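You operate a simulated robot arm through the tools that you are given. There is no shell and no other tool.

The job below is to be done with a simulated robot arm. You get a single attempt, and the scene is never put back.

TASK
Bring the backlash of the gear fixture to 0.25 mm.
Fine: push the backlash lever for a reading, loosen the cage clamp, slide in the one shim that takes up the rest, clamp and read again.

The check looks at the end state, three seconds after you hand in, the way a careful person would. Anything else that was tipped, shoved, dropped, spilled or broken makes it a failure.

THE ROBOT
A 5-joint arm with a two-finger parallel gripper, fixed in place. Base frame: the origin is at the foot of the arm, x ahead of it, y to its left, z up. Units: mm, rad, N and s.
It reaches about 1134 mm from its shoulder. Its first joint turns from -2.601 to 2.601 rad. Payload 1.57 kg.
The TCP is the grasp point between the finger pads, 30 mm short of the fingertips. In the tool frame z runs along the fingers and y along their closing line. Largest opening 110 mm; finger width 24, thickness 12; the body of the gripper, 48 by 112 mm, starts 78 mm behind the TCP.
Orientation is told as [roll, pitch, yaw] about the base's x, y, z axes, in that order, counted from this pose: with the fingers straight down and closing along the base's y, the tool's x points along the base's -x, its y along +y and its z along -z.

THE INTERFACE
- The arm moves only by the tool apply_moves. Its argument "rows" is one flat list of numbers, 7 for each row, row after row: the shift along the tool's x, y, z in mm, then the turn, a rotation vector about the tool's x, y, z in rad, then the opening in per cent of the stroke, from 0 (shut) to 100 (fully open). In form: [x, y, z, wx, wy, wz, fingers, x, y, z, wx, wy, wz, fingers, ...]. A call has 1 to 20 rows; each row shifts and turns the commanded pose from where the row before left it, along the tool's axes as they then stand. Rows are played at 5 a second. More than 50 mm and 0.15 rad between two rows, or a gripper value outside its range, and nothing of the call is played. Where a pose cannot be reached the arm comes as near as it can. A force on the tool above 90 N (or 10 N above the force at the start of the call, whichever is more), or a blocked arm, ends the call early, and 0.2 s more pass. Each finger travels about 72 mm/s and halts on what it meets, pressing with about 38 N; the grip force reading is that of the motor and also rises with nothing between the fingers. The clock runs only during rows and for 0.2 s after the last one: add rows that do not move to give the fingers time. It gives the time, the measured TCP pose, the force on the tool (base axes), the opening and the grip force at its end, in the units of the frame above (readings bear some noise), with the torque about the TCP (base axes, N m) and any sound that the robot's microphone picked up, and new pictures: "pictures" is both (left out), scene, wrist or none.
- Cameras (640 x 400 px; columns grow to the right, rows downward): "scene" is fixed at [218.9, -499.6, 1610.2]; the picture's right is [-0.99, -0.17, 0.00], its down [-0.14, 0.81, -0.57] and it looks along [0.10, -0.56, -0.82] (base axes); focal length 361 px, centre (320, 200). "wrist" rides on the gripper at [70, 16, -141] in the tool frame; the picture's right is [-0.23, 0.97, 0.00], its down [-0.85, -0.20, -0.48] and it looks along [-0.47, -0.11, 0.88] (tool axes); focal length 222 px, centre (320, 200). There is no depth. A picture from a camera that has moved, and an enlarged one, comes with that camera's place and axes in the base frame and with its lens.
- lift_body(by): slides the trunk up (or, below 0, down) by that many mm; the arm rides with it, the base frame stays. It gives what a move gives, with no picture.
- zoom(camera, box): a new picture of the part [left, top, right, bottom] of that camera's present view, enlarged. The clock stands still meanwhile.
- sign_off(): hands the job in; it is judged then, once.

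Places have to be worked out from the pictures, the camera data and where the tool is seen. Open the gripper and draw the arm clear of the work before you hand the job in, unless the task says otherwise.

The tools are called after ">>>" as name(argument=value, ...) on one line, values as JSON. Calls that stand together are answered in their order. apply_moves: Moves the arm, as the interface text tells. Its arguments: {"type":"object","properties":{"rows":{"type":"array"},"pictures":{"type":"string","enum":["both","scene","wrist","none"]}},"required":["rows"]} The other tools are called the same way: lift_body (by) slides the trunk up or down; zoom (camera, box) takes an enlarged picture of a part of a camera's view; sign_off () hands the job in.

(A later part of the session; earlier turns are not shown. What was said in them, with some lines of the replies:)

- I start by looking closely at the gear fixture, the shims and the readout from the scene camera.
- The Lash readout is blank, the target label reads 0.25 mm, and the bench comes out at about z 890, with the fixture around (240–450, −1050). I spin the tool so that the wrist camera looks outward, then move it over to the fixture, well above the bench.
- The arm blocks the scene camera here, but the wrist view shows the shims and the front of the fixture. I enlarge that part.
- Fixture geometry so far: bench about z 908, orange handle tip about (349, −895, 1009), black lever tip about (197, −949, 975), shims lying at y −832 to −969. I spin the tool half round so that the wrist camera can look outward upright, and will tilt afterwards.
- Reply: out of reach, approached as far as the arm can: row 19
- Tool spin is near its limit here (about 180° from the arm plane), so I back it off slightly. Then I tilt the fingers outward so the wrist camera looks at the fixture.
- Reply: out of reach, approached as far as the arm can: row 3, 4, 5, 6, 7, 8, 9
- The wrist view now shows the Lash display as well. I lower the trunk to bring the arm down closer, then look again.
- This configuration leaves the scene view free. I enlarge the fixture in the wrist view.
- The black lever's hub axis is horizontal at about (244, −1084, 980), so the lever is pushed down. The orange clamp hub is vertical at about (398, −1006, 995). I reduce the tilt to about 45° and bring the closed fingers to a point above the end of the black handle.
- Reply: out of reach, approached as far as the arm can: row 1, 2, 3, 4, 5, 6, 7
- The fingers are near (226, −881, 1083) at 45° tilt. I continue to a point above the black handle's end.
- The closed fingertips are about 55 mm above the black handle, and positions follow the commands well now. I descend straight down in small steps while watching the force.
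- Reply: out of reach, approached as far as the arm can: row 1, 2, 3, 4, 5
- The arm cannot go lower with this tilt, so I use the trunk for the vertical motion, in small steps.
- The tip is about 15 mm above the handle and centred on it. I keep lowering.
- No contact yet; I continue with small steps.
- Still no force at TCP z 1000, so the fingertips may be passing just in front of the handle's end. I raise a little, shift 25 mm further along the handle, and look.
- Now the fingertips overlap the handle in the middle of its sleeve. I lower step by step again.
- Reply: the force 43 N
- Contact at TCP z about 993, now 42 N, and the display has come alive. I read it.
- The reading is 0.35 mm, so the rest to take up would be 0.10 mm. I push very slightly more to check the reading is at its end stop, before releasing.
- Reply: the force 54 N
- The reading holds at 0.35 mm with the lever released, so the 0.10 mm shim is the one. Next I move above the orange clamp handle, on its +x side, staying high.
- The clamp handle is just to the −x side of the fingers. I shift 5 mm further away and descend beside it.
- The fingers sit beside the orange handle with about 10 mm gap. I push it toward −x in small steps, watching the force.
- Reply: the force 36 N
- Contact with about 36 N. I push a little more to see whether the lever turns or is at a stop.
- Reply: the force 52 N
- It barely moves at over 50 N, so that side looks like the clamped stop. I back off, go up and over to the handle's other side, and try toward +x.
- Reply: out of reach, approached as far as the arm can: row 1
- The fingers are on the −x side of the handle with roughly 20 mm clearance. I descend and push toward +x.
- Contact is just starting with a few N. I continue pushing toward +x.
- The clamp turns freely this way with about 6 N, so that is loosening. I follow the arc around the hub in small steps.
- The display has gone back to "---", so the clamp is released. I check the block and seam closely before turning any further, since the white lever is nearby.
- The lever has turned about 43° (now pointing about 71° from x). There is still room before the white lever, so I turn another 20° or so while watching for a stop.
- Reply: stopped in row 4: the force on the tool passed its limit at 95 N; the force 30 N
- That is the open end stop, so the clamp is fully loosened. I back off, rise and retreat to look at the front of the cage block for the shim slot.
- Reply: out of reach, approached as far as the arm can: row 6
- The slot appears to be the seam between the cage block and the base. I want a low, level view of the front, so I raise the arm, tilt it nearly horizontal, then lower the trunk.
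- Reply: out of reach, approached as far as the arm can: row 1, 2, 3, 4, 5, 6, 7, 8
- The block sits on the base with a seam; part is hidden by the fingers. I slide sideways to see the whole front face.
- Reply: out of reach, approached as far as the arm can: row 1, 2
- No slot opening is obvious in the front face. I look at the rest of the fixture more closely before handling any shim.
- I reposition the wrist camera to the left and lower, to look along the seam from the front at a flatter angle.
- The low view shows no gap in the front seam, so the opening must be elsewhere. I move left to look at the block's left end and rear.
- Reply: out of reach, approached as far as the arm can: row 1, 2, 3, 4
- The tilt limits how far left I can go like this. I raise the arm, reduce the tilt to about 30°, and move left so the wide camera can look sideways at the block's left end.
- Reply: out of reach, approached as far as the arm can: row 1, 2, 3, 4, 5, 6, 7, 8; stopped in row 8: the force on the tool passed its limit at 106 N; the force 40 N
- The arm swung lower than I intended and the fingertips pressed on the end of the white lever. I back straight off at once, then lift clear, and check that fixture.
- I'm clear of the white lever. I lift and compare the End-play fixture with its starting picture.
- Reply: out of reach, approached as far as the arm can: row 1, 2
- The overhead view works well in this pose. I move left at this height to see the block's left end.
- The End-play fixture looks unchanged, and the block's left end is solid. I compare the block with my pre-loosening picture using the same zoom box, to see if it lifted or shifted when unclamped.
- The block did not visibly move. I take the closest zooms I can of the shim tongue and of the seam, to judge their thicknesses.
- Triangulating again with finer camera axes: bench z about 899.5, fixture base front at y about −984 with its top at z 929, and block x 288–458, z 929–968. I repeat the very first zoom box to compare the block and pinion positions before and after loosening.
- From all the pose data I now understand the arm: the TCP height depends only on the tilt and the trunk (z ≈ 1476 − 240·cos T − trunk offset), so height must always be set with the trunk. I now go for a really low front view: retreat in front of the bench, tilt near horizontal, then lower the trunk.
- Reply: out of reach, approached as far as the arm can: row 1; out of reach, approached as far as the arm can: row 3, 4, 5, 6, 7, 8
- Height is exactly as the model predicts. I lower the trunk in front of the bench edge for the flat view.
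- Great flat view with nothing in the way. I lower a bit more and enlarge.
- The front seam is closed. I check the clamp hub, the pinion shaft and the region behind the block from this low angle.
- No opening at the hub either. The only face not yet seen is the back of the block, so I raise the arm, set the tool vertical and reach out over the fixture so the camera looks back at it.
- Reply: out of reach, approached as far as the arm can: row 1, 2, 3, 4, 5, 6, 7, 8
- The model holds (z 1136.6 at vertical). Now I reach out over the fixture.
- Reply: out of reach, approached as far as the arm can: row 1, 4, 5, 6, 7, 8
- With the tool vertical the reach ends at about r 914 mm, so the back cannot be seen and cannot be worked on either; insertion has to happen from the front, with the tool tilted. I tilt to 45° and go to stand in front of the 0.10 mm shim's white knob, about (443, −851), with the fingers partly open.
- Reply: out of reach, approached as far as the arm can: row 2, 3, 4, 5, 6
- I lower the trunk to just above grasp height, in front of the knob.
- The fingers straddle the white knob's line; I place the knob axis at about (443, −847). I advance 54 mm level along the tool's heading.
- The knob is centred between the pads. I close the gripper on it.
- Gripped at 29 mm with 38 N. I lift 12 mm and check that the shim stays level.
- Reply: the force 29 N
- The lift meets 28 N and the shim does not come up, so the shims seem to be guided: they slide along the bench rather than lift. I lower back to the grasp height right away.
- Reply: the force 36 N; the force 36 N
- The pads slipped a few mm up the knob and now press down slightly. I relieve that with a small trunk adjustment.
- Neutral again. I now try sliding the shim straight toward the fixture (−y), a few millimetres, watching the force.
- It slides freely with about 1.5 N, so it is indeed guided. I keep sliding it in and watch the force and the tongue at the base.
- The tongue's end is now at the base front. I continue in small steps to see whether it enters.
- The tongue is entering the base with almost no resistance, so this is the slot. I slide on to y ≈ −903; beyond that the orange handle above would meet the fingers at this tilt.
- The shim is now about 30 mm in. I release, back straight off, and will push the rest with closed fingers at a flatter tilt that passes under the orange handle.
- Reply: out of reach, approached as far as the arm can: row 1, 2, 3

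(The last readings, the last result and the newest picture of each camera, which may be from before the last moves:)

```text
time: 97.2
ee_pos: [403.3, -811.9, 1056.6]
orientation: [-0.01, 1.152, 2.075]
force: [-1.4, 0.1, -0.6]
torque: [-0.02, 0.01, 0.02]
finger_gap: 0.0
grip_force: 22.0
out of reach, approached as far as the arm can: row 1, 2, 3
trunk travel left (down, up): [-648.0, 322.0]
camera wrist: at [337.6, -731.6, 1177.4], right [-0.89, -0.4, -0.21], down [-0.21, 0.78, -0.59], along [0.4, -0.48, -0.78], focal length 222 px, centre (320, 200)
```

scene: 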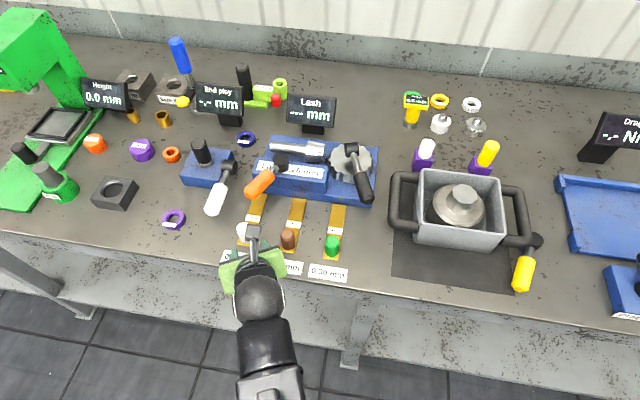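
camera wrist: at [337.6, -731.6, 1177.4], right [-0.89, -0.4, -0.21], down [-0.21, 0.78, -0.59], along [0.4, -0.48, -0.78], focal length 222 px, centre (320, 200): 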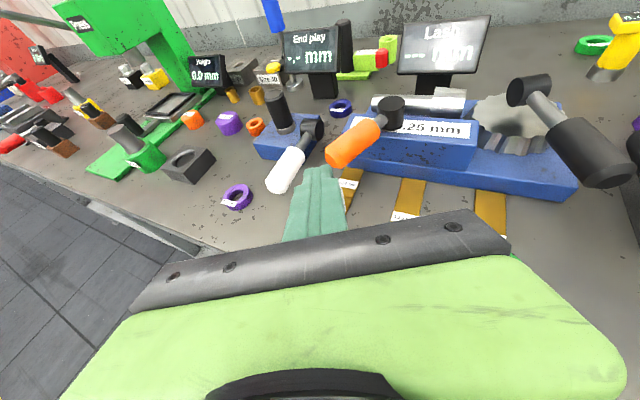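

>>> lift_body(by=-116)

>>> apply_moves(rows=[0, 0, 0, 0, 0, 0, 0])

>>> zoom(camera="wrist", box=[240, 60, 440, 220])

```text
time: 98.7
ee_pos: [403.2, -812.3, 939.8]
orientation: [-0.01, 1.15, 2.073]
force: [0.1, 0.3, -0.5]
torque: [0.01, -0.02, 0.01]
finger_gap: 0.0
grip_force: 21.4
trunk travel left (down, up): [-532.0, 438.0]
```

```text
time: 99.0
ee_pos: [402.1, -812.8, 940.0]
orientation: [-0.009, 1.151, 2.072]
force: [-0.3, 0.5, -0.6]
torque: [0.0, -0.02, 0.06]
finger_gap: 0.0
grip_force: 21.6
trunk travel left (down, up): [-532.0, 438.0]
camera wrist: at [337.7, -731.7, 1061.3], right [-0.89, -0.4, -0.21], down [-0.21, 0.78, -0.59], along [0.4, -0.48, -0.78], focal length 222 px, centre (320, 200)
```

scene: 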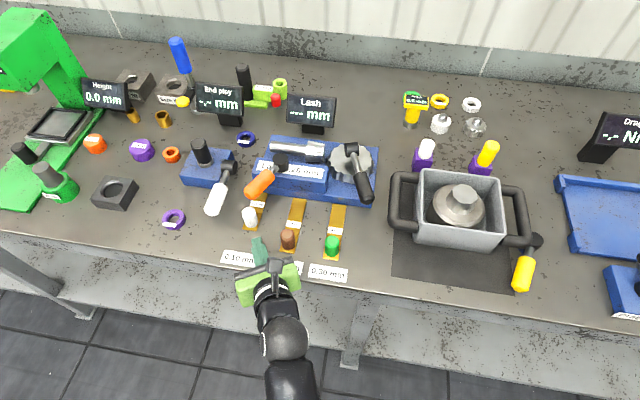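
wrist: 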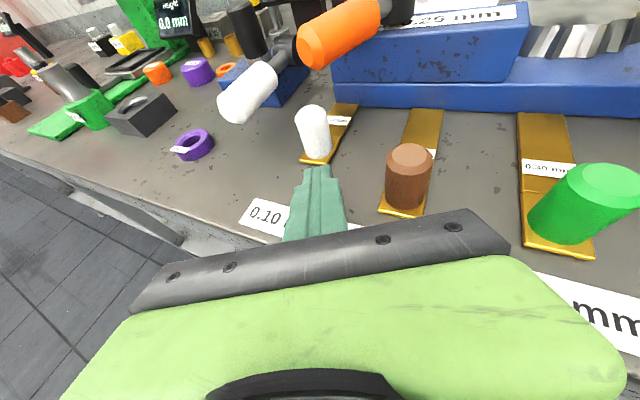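

```text
2.50 times, centred on (340, 140) of wrist
camera zoom: at [337.7, -731.7, 1061.3], right [-0.89, -0.4, -0.21], down [-0.21, 0.78, -0.59], along [0.4, -0.48, -0.78], focal length 555 px, centre (270, 350)
```

zoom: 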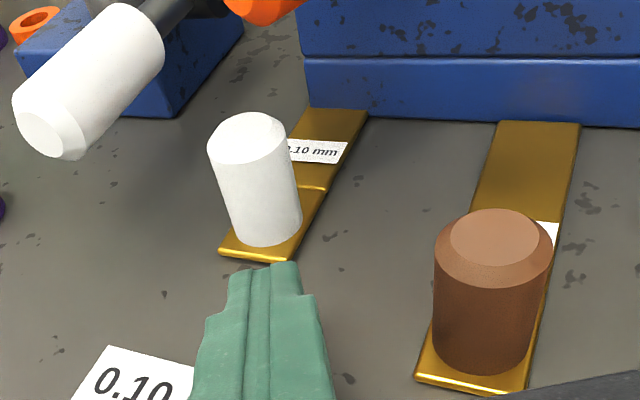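

The picture confirms the tongue runs into the base slot at bench level. The closed fingertips are in line with the knob; I approach it and then push straight along −y.

>>> apply_moves(rows=[4.77, 0, 10.68, 0, 0, 0, 0, 4.77, 0, 10.68, 0, 0, 0, 0, 4.77, 0, 10.68, 0, 0, 0, 0], pictures="none")

>>> apply_moves(rows=[1.07, 1.45, 2.4, 0, 0, 0, 0, 1.07, 1.45, 2.4, 0, 0, 0, 0, 1.07, 1.45, 2.4, 0, 0, 0, 0, 1.07, 1.45, 2.4, 0, 0, 0, 0], pictures="wrist")

>>> zoom(camera="wrist", box=[240, 60, 440, 220])

```text
time: 99.8
ee_pos: [419.9, -843.6, 939.5]
orientation: [-0.007, 1.151, 2.075]
force: [0.5, 1.1, -0.1]
torque: [-0.02, 0.0, 0.04]
finger_gap: 0.0
grip_force: 21.0
trunk travel left (down, up): [-532.0, 438.0]
```

```text
time: 100.8
ee_pos: [419.6, -854.5, 939.3]
orientation: [-0.009, 1.153, 2.073]
force: [0.0, 0.6, -0.9]
torque: [0.01, -0.02, 0.02]
finger_gap: 0.1
grip_force: 21.5
trunk travel left (down, up): [-532.0, 438.0]
camera wrist: at [355.2, -774.5, 1061.3], right [-0.89, -0.39, -0.21], down [-0.21, 0.78, -0.59], along [0.4, -0.48, -0.78], focal length 222 px, centre (320, 200)
```

wrist: 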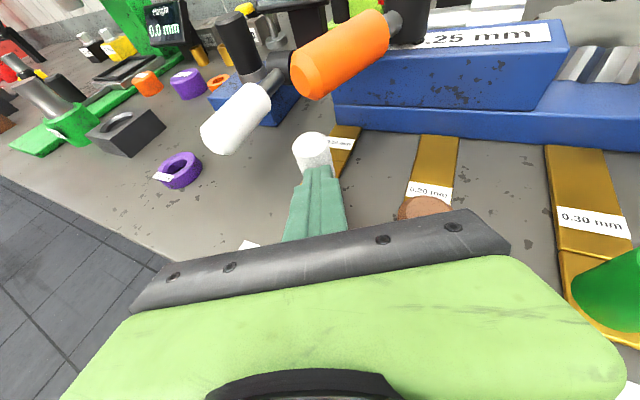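

```text
2.50 times, centred on (340, 140) of wrist
camera zoom: at [355.2, -774.5, 1061.3], right [-0.89, -0.39, -0.21], down [-0.21, 0.78, -0.59], along [0.4, -0.48, -0.78], focal length 555 px, centre (270, 350)
```

zoom: 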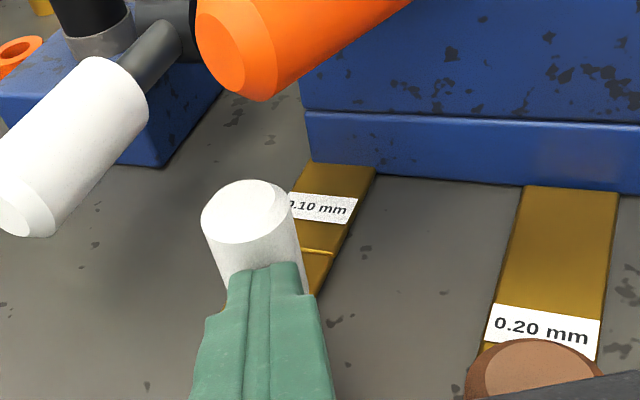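

>>> apply_moves(rows=[-0.8, -4.5, -1.8, 0, 0, 0, 0, 1.07, 1.45, 2.4, 0, 0, 0, 0, 1.43, 1.93, 3.2, 0, 0, 0, 0, 1.43, 1.93, 3.2, 0, 0, 0, 0, 1.43, 1.93, 3.2, 0, 0, 0, 0, 1.43, 1.93, 3.2, 0, 0, 0, 0], pictures="wrist")

>>> zoom(camera="wrist", box=[240, 60, 440, 220])

```text
time: 102.1
ee_pos: [422.1, -854.6, 939.1]
orientation: [-0.014, 1.136, 2.077]
force: [-13.5, 43.3, 9.4]
torque: [-0.19, 0.03, 0.28]
finger_gap: 0.0
grip_force: 21.7
trunk travel left (down, up): [-532.0, 438.0]
stopped in row 6: the force on the tool passed its limit at 96 N (the readings are from after the stop); the commanded pose is now the measured one
camera wrist: at [358.2, -777.2, 1063.3], right [-0.89, -0.4, -0.21], down [-0.22, 0.79, -0.57], along [0.4, -0.46, -0.79], focal length 222 px, centre (320, 200)
```

wrist: 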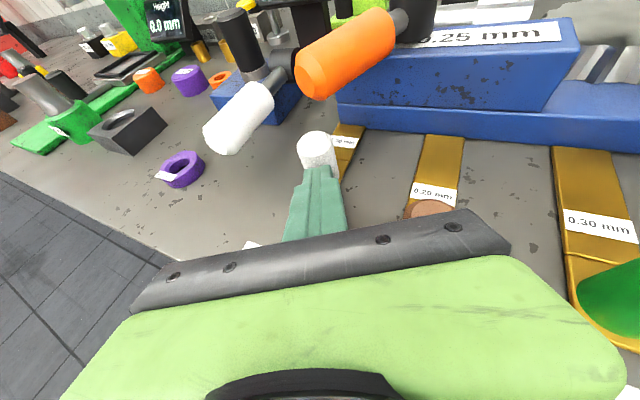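

```text
2.50 times, centred on (340, 140) of wrist
camera zoom: at [358.2, -777.2, 1063.3], right [-0.89, -0.4, -0.21], down [-0.22, 0.79, -0.57], along [0.4, -0.46, -0.79], focal length 555 px, centre (270, 350)
```

zoom: 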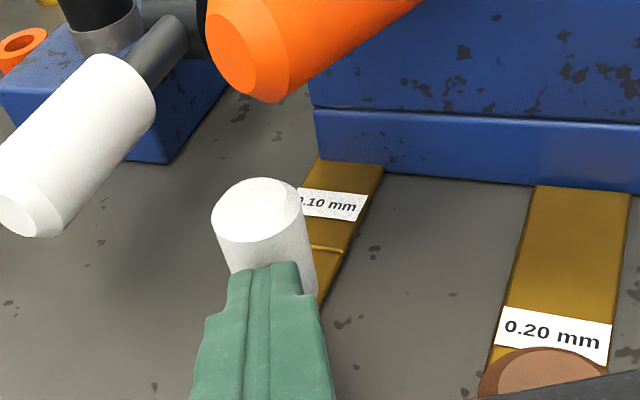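

The push met a hard stop almost at once: the shim has reached the end of its travel at about y −890. I back off and inspect.

>>> apply_moves(rows=[-2, 0, -4.5, 0, 0, 0, 0, -4, 0, -9, 0, 0, 0, 0, -4, 0, -9, 0, 0, 0, 0, -4, 0, -9, 0, 0, 0, 0], pictures="wrist")

>>> zoom(camera="wrist", box=[240, 60, 440, 220])

>>> zoom(camera="scene", box=[210, 150, 330, 260])

```text
time: 103.1
ee_pos: [406.5, -831.2, 935.4]
orientation: [-0.013, 1.135, 2.075]
force: [-0.1, -1.1, 0.9]
torque: [0.03, 0.01, 0.04]
finger_gap: 0.1
grip_force: 21.0
trunk travel left (down, up): [-532.0, 438.0]
camera wrist: at [342.7, -752.8, 1059.3], right [-0.89, -0.4, -0.21], down [-0.22, 0.79, -0.57], along [0.4, -0.46, -0.79], focal length 222 px, centre (320, 200)
```

wrist: 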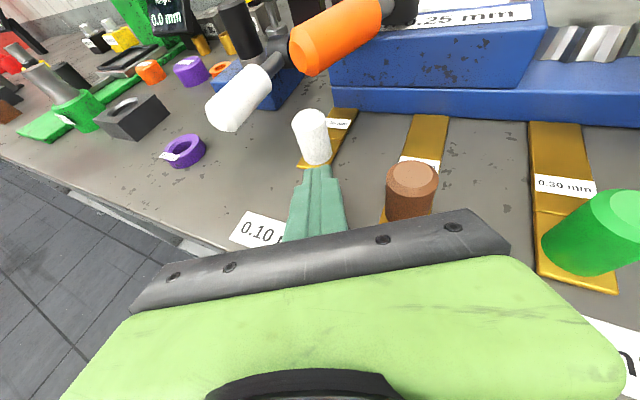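

```text
2.50 times, centred on (340, 140) of wrist
camera zoom: at [342.7, -752.8, 1059.3], right [-0.89, -0.4, -0.21], down [-0.22, 0.79, -0.57], along [0.4, -0.46, -0.79], focal length 555 px, centre (270, 350)
```

zoom: 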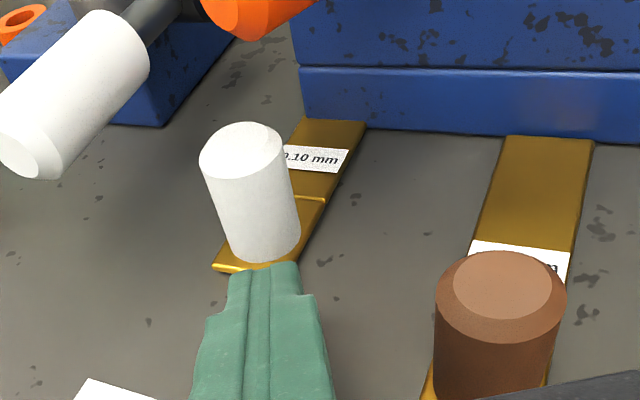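

```text
3.64 times, centred on (270, 205) of scene
camera zoom: at [218.9, -499.6, 1610.2], right [-0.99, -0.17, 0.0], down [-0.14, 0.81, -0.57], along [0.1, -0.56, -0.82], focal length 1314 px, centre (502, 182)
```

zoom: 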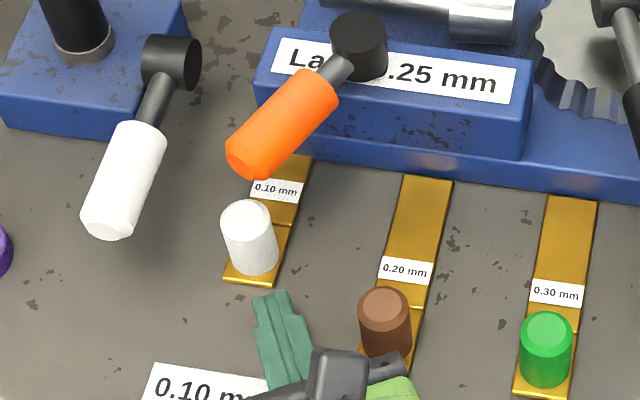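

The white knob has slid about 45 mm and is against its stop. Now I re-clamp: I go up, return to 45° tilt, and move above the gap between the orange handle and the white lever.

>>> lift_body(by=202)

>>> apply_moves(rows=[0, 0, 0, 0, -0.117, 0, 0, 0, 0, 0, 0, -0.117, 0, 0, 0, 0, 0, 0, -0.117, 0, 0, 0, 0, 0, 0, 0, 0, 0], pictures="none")

```text
time: 105.3
ee_pos: [407.1, -830.7, 1136.7]
orientation: [-0.015, 1.136, 2.076]
force: [0.0, 0.1, 0.6]
torque: [0.0, 0.01, 0.01]
finger_gap: 0.1
grip_force: 21.5
trunk travel left (down, up): [-734.0, 236.0]
```

```text
time: 106.3
ee_pos: [406.5, -830.2, 1069.8]
orientation: [-0.008, 0.784, 2.081]
force: [-0.3, 0.1, 0.3]
torque: [-0.04, -0.01, -0.04]
finger_gap: 0.1
grip_force: 21.5
out of reach, approached as far as the arm can: row 1, 2, 3
trunk travel left (down, up): [-734.0, 236.0]
```

>>> apply_moves(rows=[27.7, 1.5, 27.7, 0, 0, 0, 0, 27.7, 1.5, 27.7, 0, 0, 0, 0, 27.7, 1.5, 27.7, 0, 0, 0, 0, 0, 0, 0, 0, 0, 0, 0], pictures="both")

>>> zoom(camera="wrist", box=[220, 60, 440, 220])

```text
time: 107.3
ee_pos: [461.3, -936.7, 1070.5]
orientation: [-0.009, 0.785, 2.081]
force: [0.0, 0.0, 0.5]
torque: [0.01, -0.02, -0.01]
finger_gap: 0.0
grip_force: 20.8
trunk travel left (down, up): [-734.0, 236.0]
camera wrist: at [420.4, -900.6, 1219.9], right [-0.93, -0.34, -0.17], down [-0.29, 0.92, -0.26], along [0.24, -0.2, -0.95], focal length 222 px, centre (320, 200)
```

scene: 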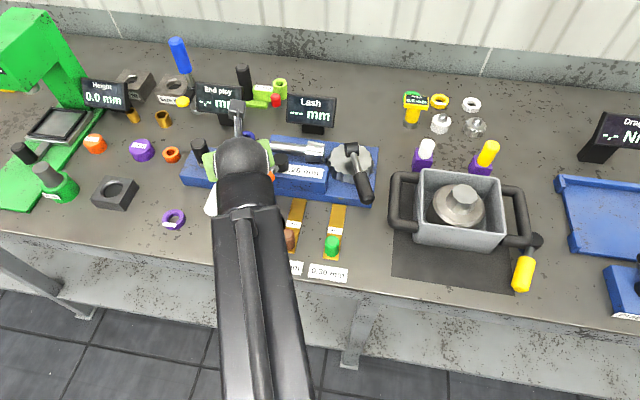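
wrist: 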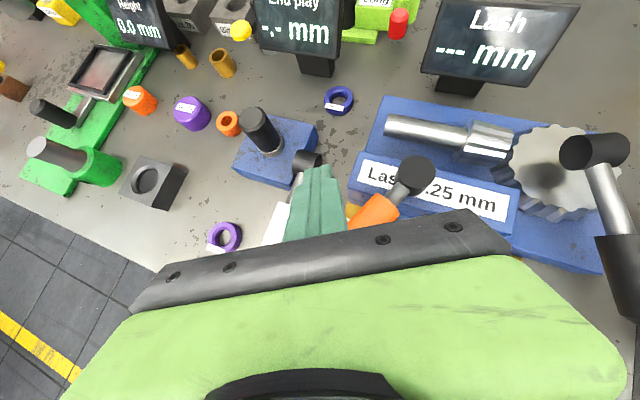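

```text
2.50 times, centred on (330, 140) of wrist
camera zoom: at [420.4, -900.6, 1219.9], right [-0.93, -0.34, -0.17], down [-0.29, 0.92, -0.26], along [0.24, -0.2, -0.95], focal length 555 px, centre (295, 350)
```

zoom: 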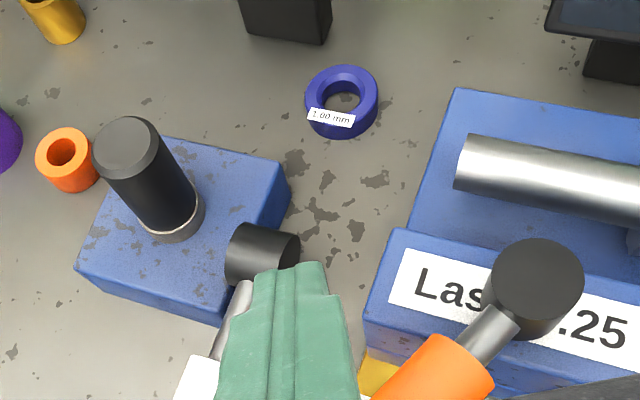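

Both levers are where I computed, with about 15 mm to the orange handle and 25 mm to the white one. I lower into the gap in two steps.

>>> lift_body(by=-40)

>>> zoom(camera="wrist", box=[220, 60, 440, 220])

>>> lift_body(by=-25)

>>> zoom(camera="wrist", box=[220, 60, 440, 220])

```text
time: 108.1
ee_pos: [461.3, -937.2, 1029.6]
orientation: [-0.008, 0.786, 2.082]
force: [-0.9, 0.8, -0.2]
torque: [0.02, -0.01, -0.01]
finger_gap: 0.0
grip_force: 21.2
trunk travel left (down, up): [-694.0, 276.0]
```

```text
2.50 times, centred on (330, 140) of wrist
camera zoom: at [420.4, -900.5, 1179.8], right [-0.93, -0.34, -0.17], down [-0.29, 0.92, -0.26], along [0.24, -0.2, -0.95], focal length 555 px, centre (295, 350)
```

zoom: 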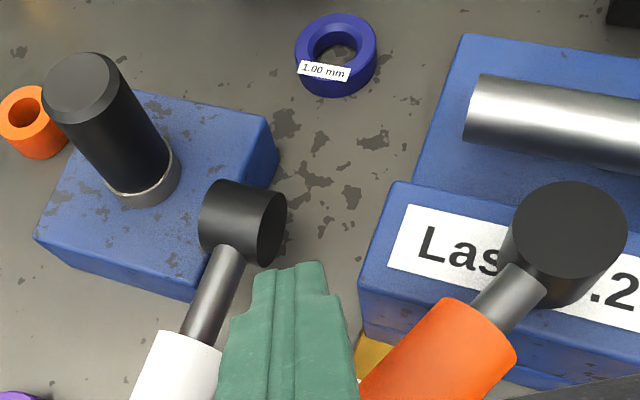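

```text
time: 108.8
ee_pos: [460.9, -936.8, 1004.4]
orientation: [-0.007, 0.783, 2.085]
force: [0.3, 0.1, 2.0]
torque: [-0.02, 0.06, -0.03]
finger_gap: 0.0
grip_force: 20.9
trunk travel left (down, up): [-669.0, 301.0]
```

```text
2.50 times, centred on (330, 140) of wrist
camera zoom: at [421.1, -900.6, 1154.3], right [-0.92, -0.34, -0.17], down [-0.29, 0.92, -0.26], along [0.24, -0.19, -0.95], focal length 555 px, centre (295, 350)
```

zoom: 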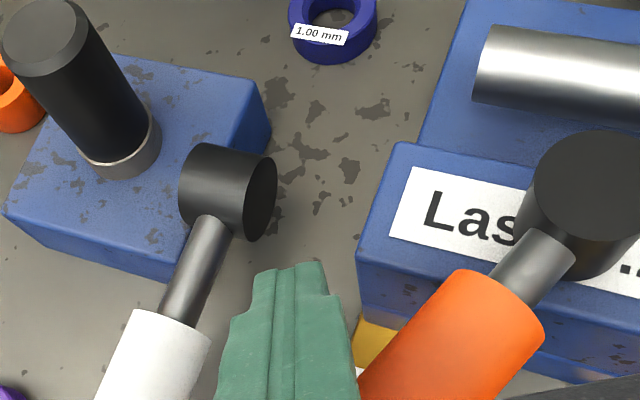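

The fingers are between the two levers. I push the orange handle back along its arc toward the clamped position, in small rows.

>>> apply_moves(rows=[-2.8, 0.8, -2.8, 0, 0, 0, 0, -2.8, 0.8, -2.8, 0, 0, 0, 0, -3.85, 1.7, -3.85, 0, 0, 0, 0, -3.85, 1.7, -3.85, 0, 0, 0, 0], pictures="none")

>>> zoom(camera="wrist", box=[220, 60, 440, 220])

```text
time: 109.8
ee_pos: [449.1, -922.9, 1005.3]
orientation: [-0.007, 0.786, 2.082]
force: [1.4, -0.5, 1.6]
torque: [-0.01, 0.0, 0.0]
finger_gap: 0.0
grip_force: 21.8
trunk travel left (down, up): [-669.0, 301.0]
```

```text
2.50 times, centred on (330, 140) of wrist
camera zoom: at [406.6, -886.4, 1154.8], right [-0.92, -0.34, -0.17], down [-0.29, 0.92, -0.26], along [0.24, -0.2, -0.95], focal length 555 px, centre (295, 350)
```

zoom: 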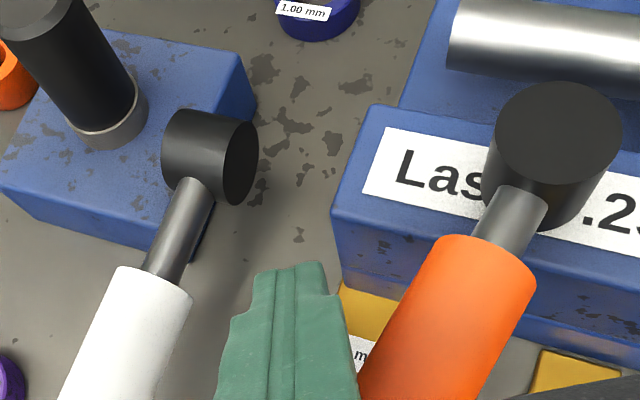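

The lever is turning with almost no force. I continue along the arc.

>>> apply_moves(rows=[-5.1, 3.4, -5.1, 0, 0, 0, 0, -5.1, 3.4, -5.1, 0, 0, 0, 0, -4.6, 4.7, -4.6, 0, 0, 0, 0, -4.6, 4.7, -4.6, 0, 0, 0, 0], pictures="none")

>>> zoom(camera="wrist", box=[220, 60, 440, 220])

```text
time: 110.8
ee_pos: [418.5, -906.5, 1004.7]
orientation: [-0.009, 0.785, 2.084]
force: [1.5, -0.3, 0.1]
torque: [0.01, 0.0, -0.01]
finger_gap: 0.1
grip_force: 21.1
trunk travel left (down, up): [-669.0, 301.0]
```

```text
2.50 times, centred on (330, 140) of wrist
camera zoom: at [378.8, -870.4, 1154.8], right [-0.92, -0.34, -0.17], down [-0.29, 0.92, -0.26], along [0.24, -0.2, -0.95], focal length 555 px, centre (295, 350)
```

zoom: 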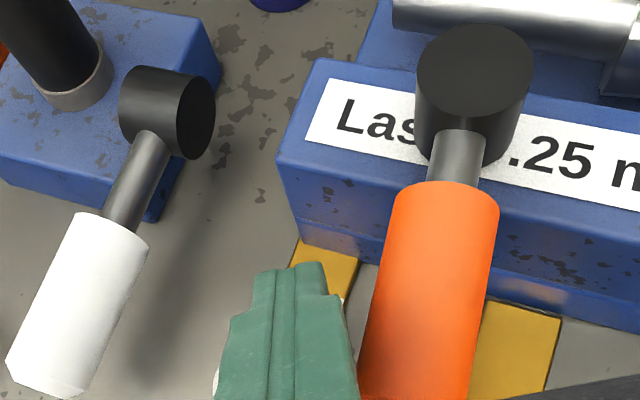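

>>> apply_moves(rows=[-3.95, 5.75, -3.95, 0, 0, 0, 0, -3.95, 5.75, -3.95, 0, 0, 0, 0, -3.2, 6.6, -3.2, 0, 0, 0, 0, -3.2, 6.6, -3.2, 0, 0, 0, 0], pictures="none")

>>> zoom(camera="wrist", box=[220, 60, 440, 220])

```text
time: 111.8
ee_pos: [387.7, -901.4, 1005.6]
orientation: [-0.009, 0.786, 2.081]
force: [2.1, 1.0, 1.1]
torque: [-0.01, 0.03, 0.01]
finger_gap: 0.0
grip_force: 20.9
trunk travel left (down, up): [-669.0, 301.0]
```

```text
2.50 times, centred on (330, 140) of wrist
camera zoom: at [347.6, -865.6, 1154.8], right [-0.92, -0.34, -0.17], down [-0.29, 0.92, -0.26], along [0.24, -0.2, -0.95], focal length 555 px, centre (295, 350)
```

zoom: 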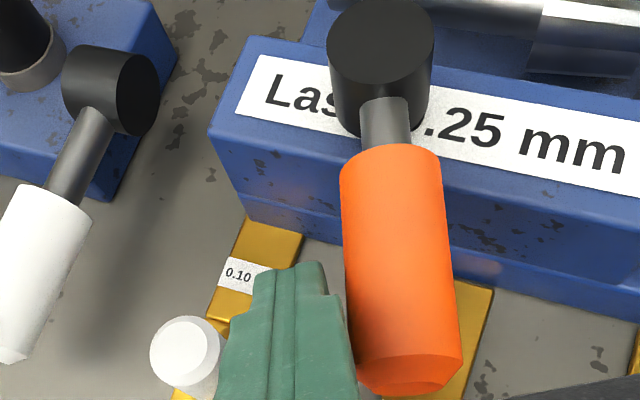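

Nearly there; I finish the swing and press gently against the clamped stop.

>>> apply_moves(rows=[-1.7, 5, -1.7, 0, 0, 0, 0, -1.7, 5, -1.7, 0, 0, 0, 0, 0, 4, 0, 0, 0, 0, 0], pictures="none")

>>> apply_moves(rows=[0.5, 4, 0.5, 0, 0, 0, 0, 0.5, 4, 0.5, 0, 0, 0, 0], pictures="wrist")

>>> zoom(camera="wrist", box=[220, 60, 440, 220])

```text
time: 112.6
ee_pos: [377.9, -901.3, 1005.1]
orientation: [-0.009, 0.784, 2.084]
force: [18.7, 11.3, 2.5]
torque: [0.05, -0.11, -0.12]
finger_gap: 0.0
grip_force: 21.4
trunk travel left (down, up): [-669.0, 301.0]
```

```text
time: 113.2
ee_pos: [375.9, -902.9, 1006.2]
orientation: [-0.015, 0.779, 2.085]
force: [37.2, 43.8, -5.1]
torque: [0.24, -0.44, -0.58]
finger_gap: 0.1
grip_force: 21.1
trunk travel left (down, up): [-669.0, 301.0]
camera wrist: at [335.2, -867.4, 1155.5], right [-0.92, -0.35, -0.17], down [-0.3, 0.92, -0.26], along [0.25, -0.19, -0.95], focal length 222 px, centre (320, 200)
```

wrist: 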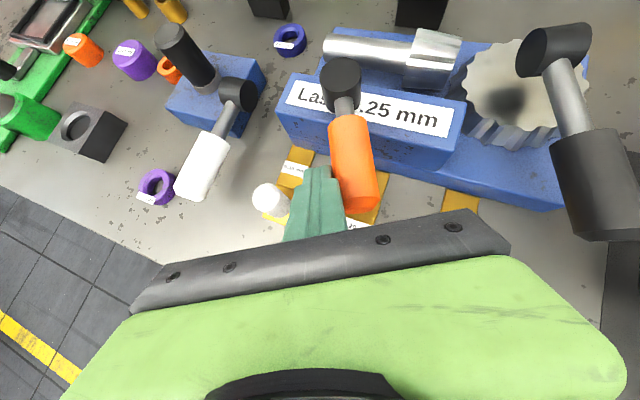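

```text
2.50 times, centred on (330, 140) of wrist
camera zoom: at [335.2, -867.4, 1155.5], right [-0.92, -0.35, -0.17], down [-0.3, 0.92, -0.26], along [0.25, -0.19, -0.95], focal length 555 px, centre (295, 350)
```

zoom: 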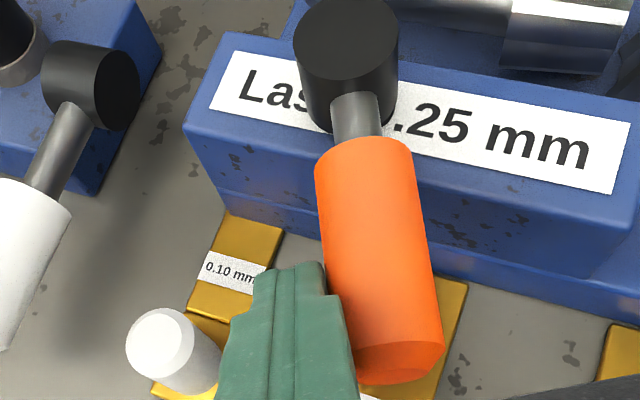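

The lever is against its clamped stop again (57 N). I back off, lift clear, and compare with the original clamped position.

>>> apply_moves(rows=[0, -6, 0, 0, 0, 0, 0, 0, -9, 0, 0, 0, 0, 0], pictures="none")

>>> lift_body(by=70)

>>> apply_moves(rows=[-20, 0, -20, 0, 0, 0, 0, -20, 0, -20, 0, 0, 0, 0, -20, 0, -20, 0, 0, 0, 0], pictures="both")

>>> zoom(camera="wrist", box=[250, 40, 470, 220])

```text
time: 113.8
ee_pos: [377.9, -902.5, 1006.1]
orientation: [-0.004, 0.788, 2.084]
force: [2.4, 12.9, -1.7]
torque: [0.12, -0.07, -0.16]
finger_gap: 0.1
grip_force: 21.1
trunk travel left (down, up): [-669.0, 301.0]
```

```text
time: 114.9
ee_pos: [380.3, -901.3, 1075.9]
orientation: [-0.008, 0.785, 2.082]
force: [0.9, -0.2, 0.6]
torque: [-0.02, 0.02, 0.03]
finger_gap: 0.0
grip_force: 21.6
trunk travel left (down, up): [-739.0, 231.0]
```

```text
time: 115.7
ee_pos: [337.8, -826.5, 1075.0]
orientation: [-0.009, 0.785, 2.083]
force: [0.0, -0.8, -0.1]
torque: [0.03, -0.03, 0.0]
finger_gap: 0.0
grip_force: 21.1
trunk travel left (down, up): [-739.0, 231.0]
camera wrist: at [296.6, -790.8, 1225.0], right [-0.92, -0.34, -0.17], down [-0.29, 0.92, -0.26], along [0.24, -0.2, -0.95], focal length 222 px, centre (320, 200)
```

scene: 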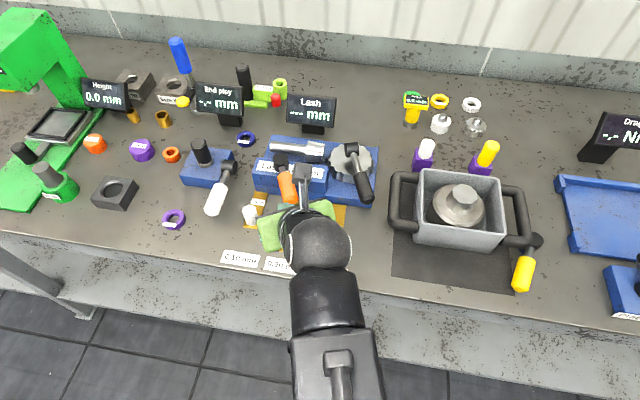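
wrist: 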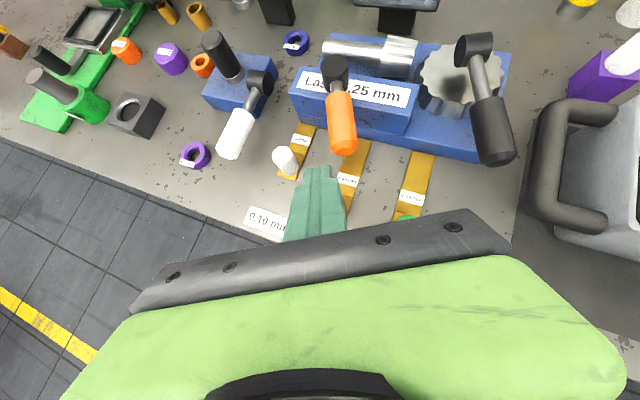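

```text
2.22 times, centred on (360, 130) of wrist
camera zoom: at [296.6, -790.8, 1225.0], right [-0.92, -0.34, -0.17], down [-0.29, 0.92, -0.26], along [0.24, -0.2, -0.95], focal length 494 px, centre (231, 356)
```

zoom: 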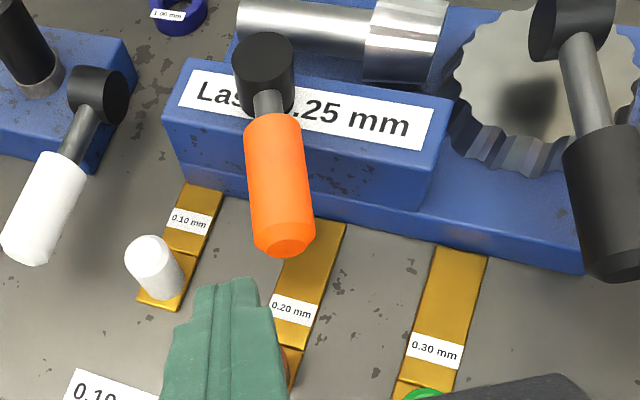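

The clamp lever is back in its original position and the 0.10 mm shim sits in the slot. Now I return above the black backlash lever for the second reading.

>>> apply_moves(rows=[6.9, 37.9, 6.9, 0, 0, 0, 0, 6.9, 37.9, 6.9, 0, 0, 0, 0, 6.9, 37.9, 6.9, 0, 0, 0, 0, 6.9, 37.9, 6.9, 0, 0, 0, 0, 6.9, 37.9, 6.9, 0, 0, 0, 0, 0, 0, 0, -0.0377, 0, 0.0378, 0, 0, 0, 0, -0.0377, 0, 0.0378, 0, 0, 0, 0, -0.0377, 0, 0.0378, 0, 0, 0, 0, 0, 0, 0, 0], pictures="both")

>>> zoom(camera="scene", box=[220, 80, 400, 220])

```text
time: 117.7
ee_pos: [198.0, -964.9, 1075.0]
orientation: [-0.01, 0.783, 1.923]
force: [0.2, -0.8, 0.9]
torque: [-0.02, 0.03, -0.01]
finger_gap: 0.0
grip_force: 21.3
trunk travel left (down, up): [-739.0, 231.0]
camera wrist: at [163.0, -922.2, 1224.6], right [-0.97, -0.19, -0.17], down [-0.14, 0.95, -0.26], along [0.21, -0.23, -0.95], focal length 222 px, centre (320, 200)
```

scene: 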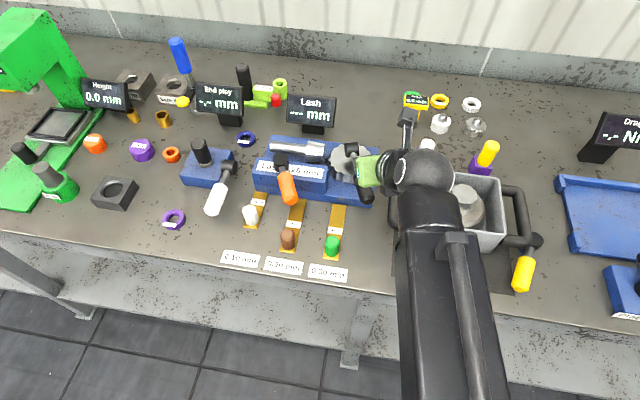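
wrist: 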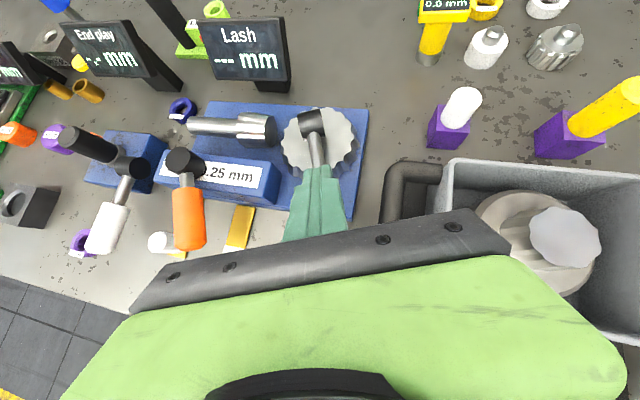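

```text
2.86 times, centred on (310, 150) of scene
camera zoom: at [218.9, -499.6, 1610.2], right [-0.99, -0.17, 0.0], down [-0.14, 0.81, -0.57], along [0.1, -0.56, -0.82], focal length 1032 px, centre (349, 343)
```

zoom: 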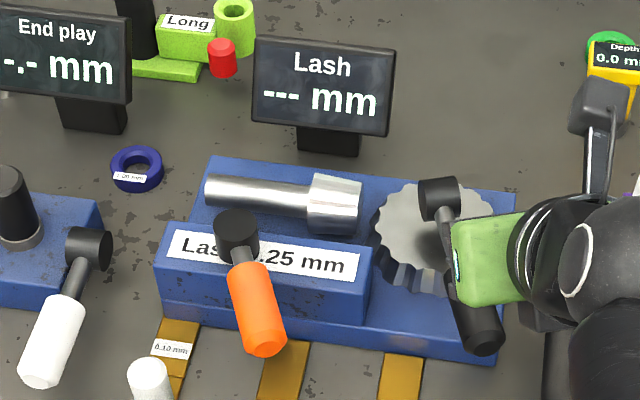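

The clamp handle matches the first picture exactly. I lower onto the black lever as before.

>>> lift_body(by=-70)

>>> lift_body(by=-10)

>>> lift_body(by=-5)

>>> lift_body(by=-4)

>>> zoom(camera="scene", box=[270, 80, 430, 200])

```text
time: 118.8
ee_pos: [196.3, -963.4, 1005.3]
orientation: [-0.008, 0.784, 1.921]
force: [-0.7, -0.4, 0.6]
torque: [-0.01, 0.04, -0.01]
finger_gap: 0.0
grip_force: 21.5
trunk travel left (down, up): [-669.0, 301.0]
```

```text
time: 119.3
ee_pos: [197.5, -963.4, 994.6]
orientation: [-0.01, 0.784, 1.921]
force: [-0.3, -0.1, 0.8]
torque: [0.02, 0.01, -0.01]
finger_gap: 0.0
grip_force: 21.2
trunk travel left (down, up): [-659.0, 311.0]
```

```text
time: 119.9
ee_pos: [197.3, -963.7, 992.4]
orientation: [-0.009, 0.788, 1.922]
force: [1.1, -9.4, 26.9]
torque: [-0.59, -0.29, -0.05]
finger_gap: 0.0
grip_force: 21.2
trunk travel left (down, up): [-654.0, 316.0]
```

```text
time: 120.4
ee_pos: [198.4, -962.9, 992.0]
orientation: [-0.005, 0.799, 1.923]
force: [3.3, -13.6, 54.5]
torque: [-0.96, -0.56, -0.05]
finger_gap: 0.0
grip_force: 21.6
trunk travel left (down, up): [-650.0, 320.0]
```

```text
3.33 times, centred on (350, 140) of scene
camera zoom: at [218.9, -499.6, 1610.2], right [-0.99, -0.17, 0.0], down [-0.14, 0.81, -0.57], along [0.1, -0.56, -0.82], focal length 1204 px, centre (220, 400)
```

zoom: 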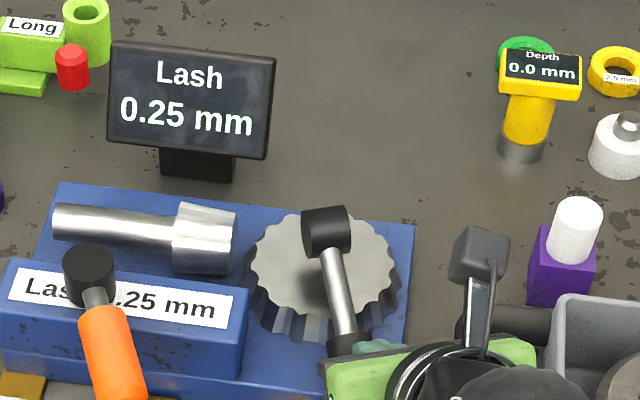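

The display reads 0.25 mm, the target. I lift off the lever, check that the reading holds, and draw the arm clear with the gripper open.

>>> lift_body(by=110)

>>> apply_moves(rows=[-20, 0, -20, 0, 0, 0, 0, -20, 0, -20, 0, 0, 0, 0, -20, 0, -20, 0, 0, 0, 0, -20, 0, -20, 0, 0, 0, 0, -20, 0, -20, 0, 0, 0, 50, -20, 0, -20, 0, 0, 0, 100, -20, 0, -20, 0, 0, 0, 100, -20, 0, -20, 0, 0, 0, 100, 0, 0, 0, 0, 0, 0, 100, 0, 0, 0, 0, 0, 0, 100])

```text
time: 121.8
ee_pos: [196.8, -963.5, 1095.4]
orientation: [-0.008, 0.781, 1.92]
force: [0.7, -0.6, -0.1]
torque: [0.0, -0.01, 0.0]
finger_gap: 0.0
grip_force: 21.5
trunk travel left (down, up): [-760.0, 210.0]
```

```text
time: 124.0
ee_pos: [118.1, -753.0, 1096.2]
orientation: [-0.009, 0.784, 1.921]
force: [0.1, 0.0, -0.9]
torque: [-0.01, 0.0, -0.04]
finger_gap: 110.0
grip_force: 0.1
trunk travel left (down, up): [-760.0, 210.0]
camera wrist: at [83.5, -710.3, 1245.6], right [-0.97, -0.19, -0.17], down [-0.14, 0.95, -0.26], along [0.21, -0.23, -0.95], focal length 222 px, centre (320, 200)
```

scene: 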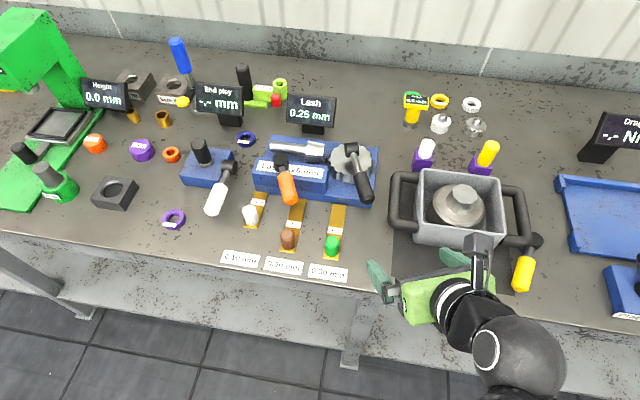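
wrist: 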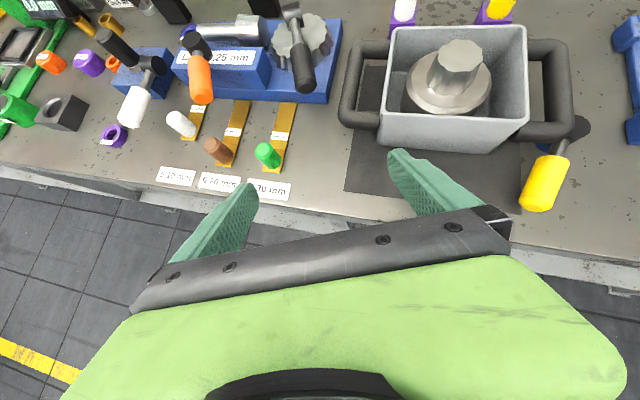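

The reading stays. I take a last close look at the fixture and the neighbouring items.

>>> zoom(camera="scene", box=[220, 80, 400, 260])

>>> zoom(camera="scene", box=[0, 20, 300, 240])

```text
2.22 times, centred on (310, 170) of scene
camera zoom: at [218.9, -499.6, 1610.2], right [-0.99, -0.17, 0.0], down [-0.14, 0.81, -0.57], along [0.1, -0.56, -0.82], focal length 803 px, centre (342, 267)
```

zoom: 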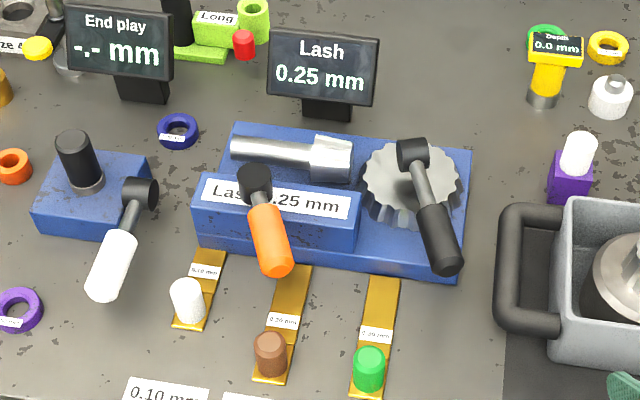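

```text
1.82 times, centred on (150, 130) of scene
camera zoom: at [218.9, -499.6, 1610.2], right [-0.99, -0.17, 0.0], down [-0.14, 0.81, -0.57], along [0.1, -0.56, -0.82], focal length 657 px, centre (629, 327)
```

zoom: 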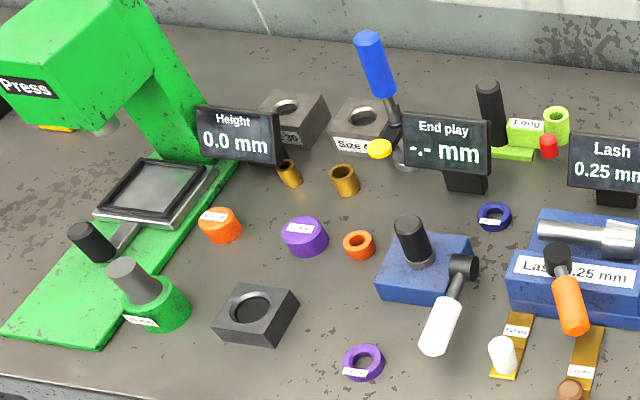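

The lash reads 0.25 mm with the 0.10 mm shim in and the cage clamped. The other pieces stand where they were in the first pictures, the gripper is open and the arm is clear. I hand in.

>>> sign_off()

```text
The job is handed in.
```

The gear fixture's backlash now reads 0.25 mm, with the 0.10 mm shim in and the cage clamped. I've handed the job in and don't have the result of the check yet.

- **First reading:** pushing the backlash lever gave 0.35 mm, so 0.10 mm was left to take up.
- **Shim:** I loosened the cage clamp to its open stop. The 0.10 mm shim then slid along the bench into the slot at the foot of the base until it met its stop, about 45 mm in.
- **Second reading:** I turned the clamp back to where it started and pushed the lever again. It read 0.25 mm, and the reading held after I let go.

**White lever bumped:** while moving the arm to look at the block, it swung lower than I intended. The fingertips pressed on the end of the white lever of the End play fixture, just over 100 N at the peak. I backed off at once. In later pictures that fixture and its lever look the same as at the start, and nothing else appears shifted or tipped.

The gripper is open and the arm is clear of the work.
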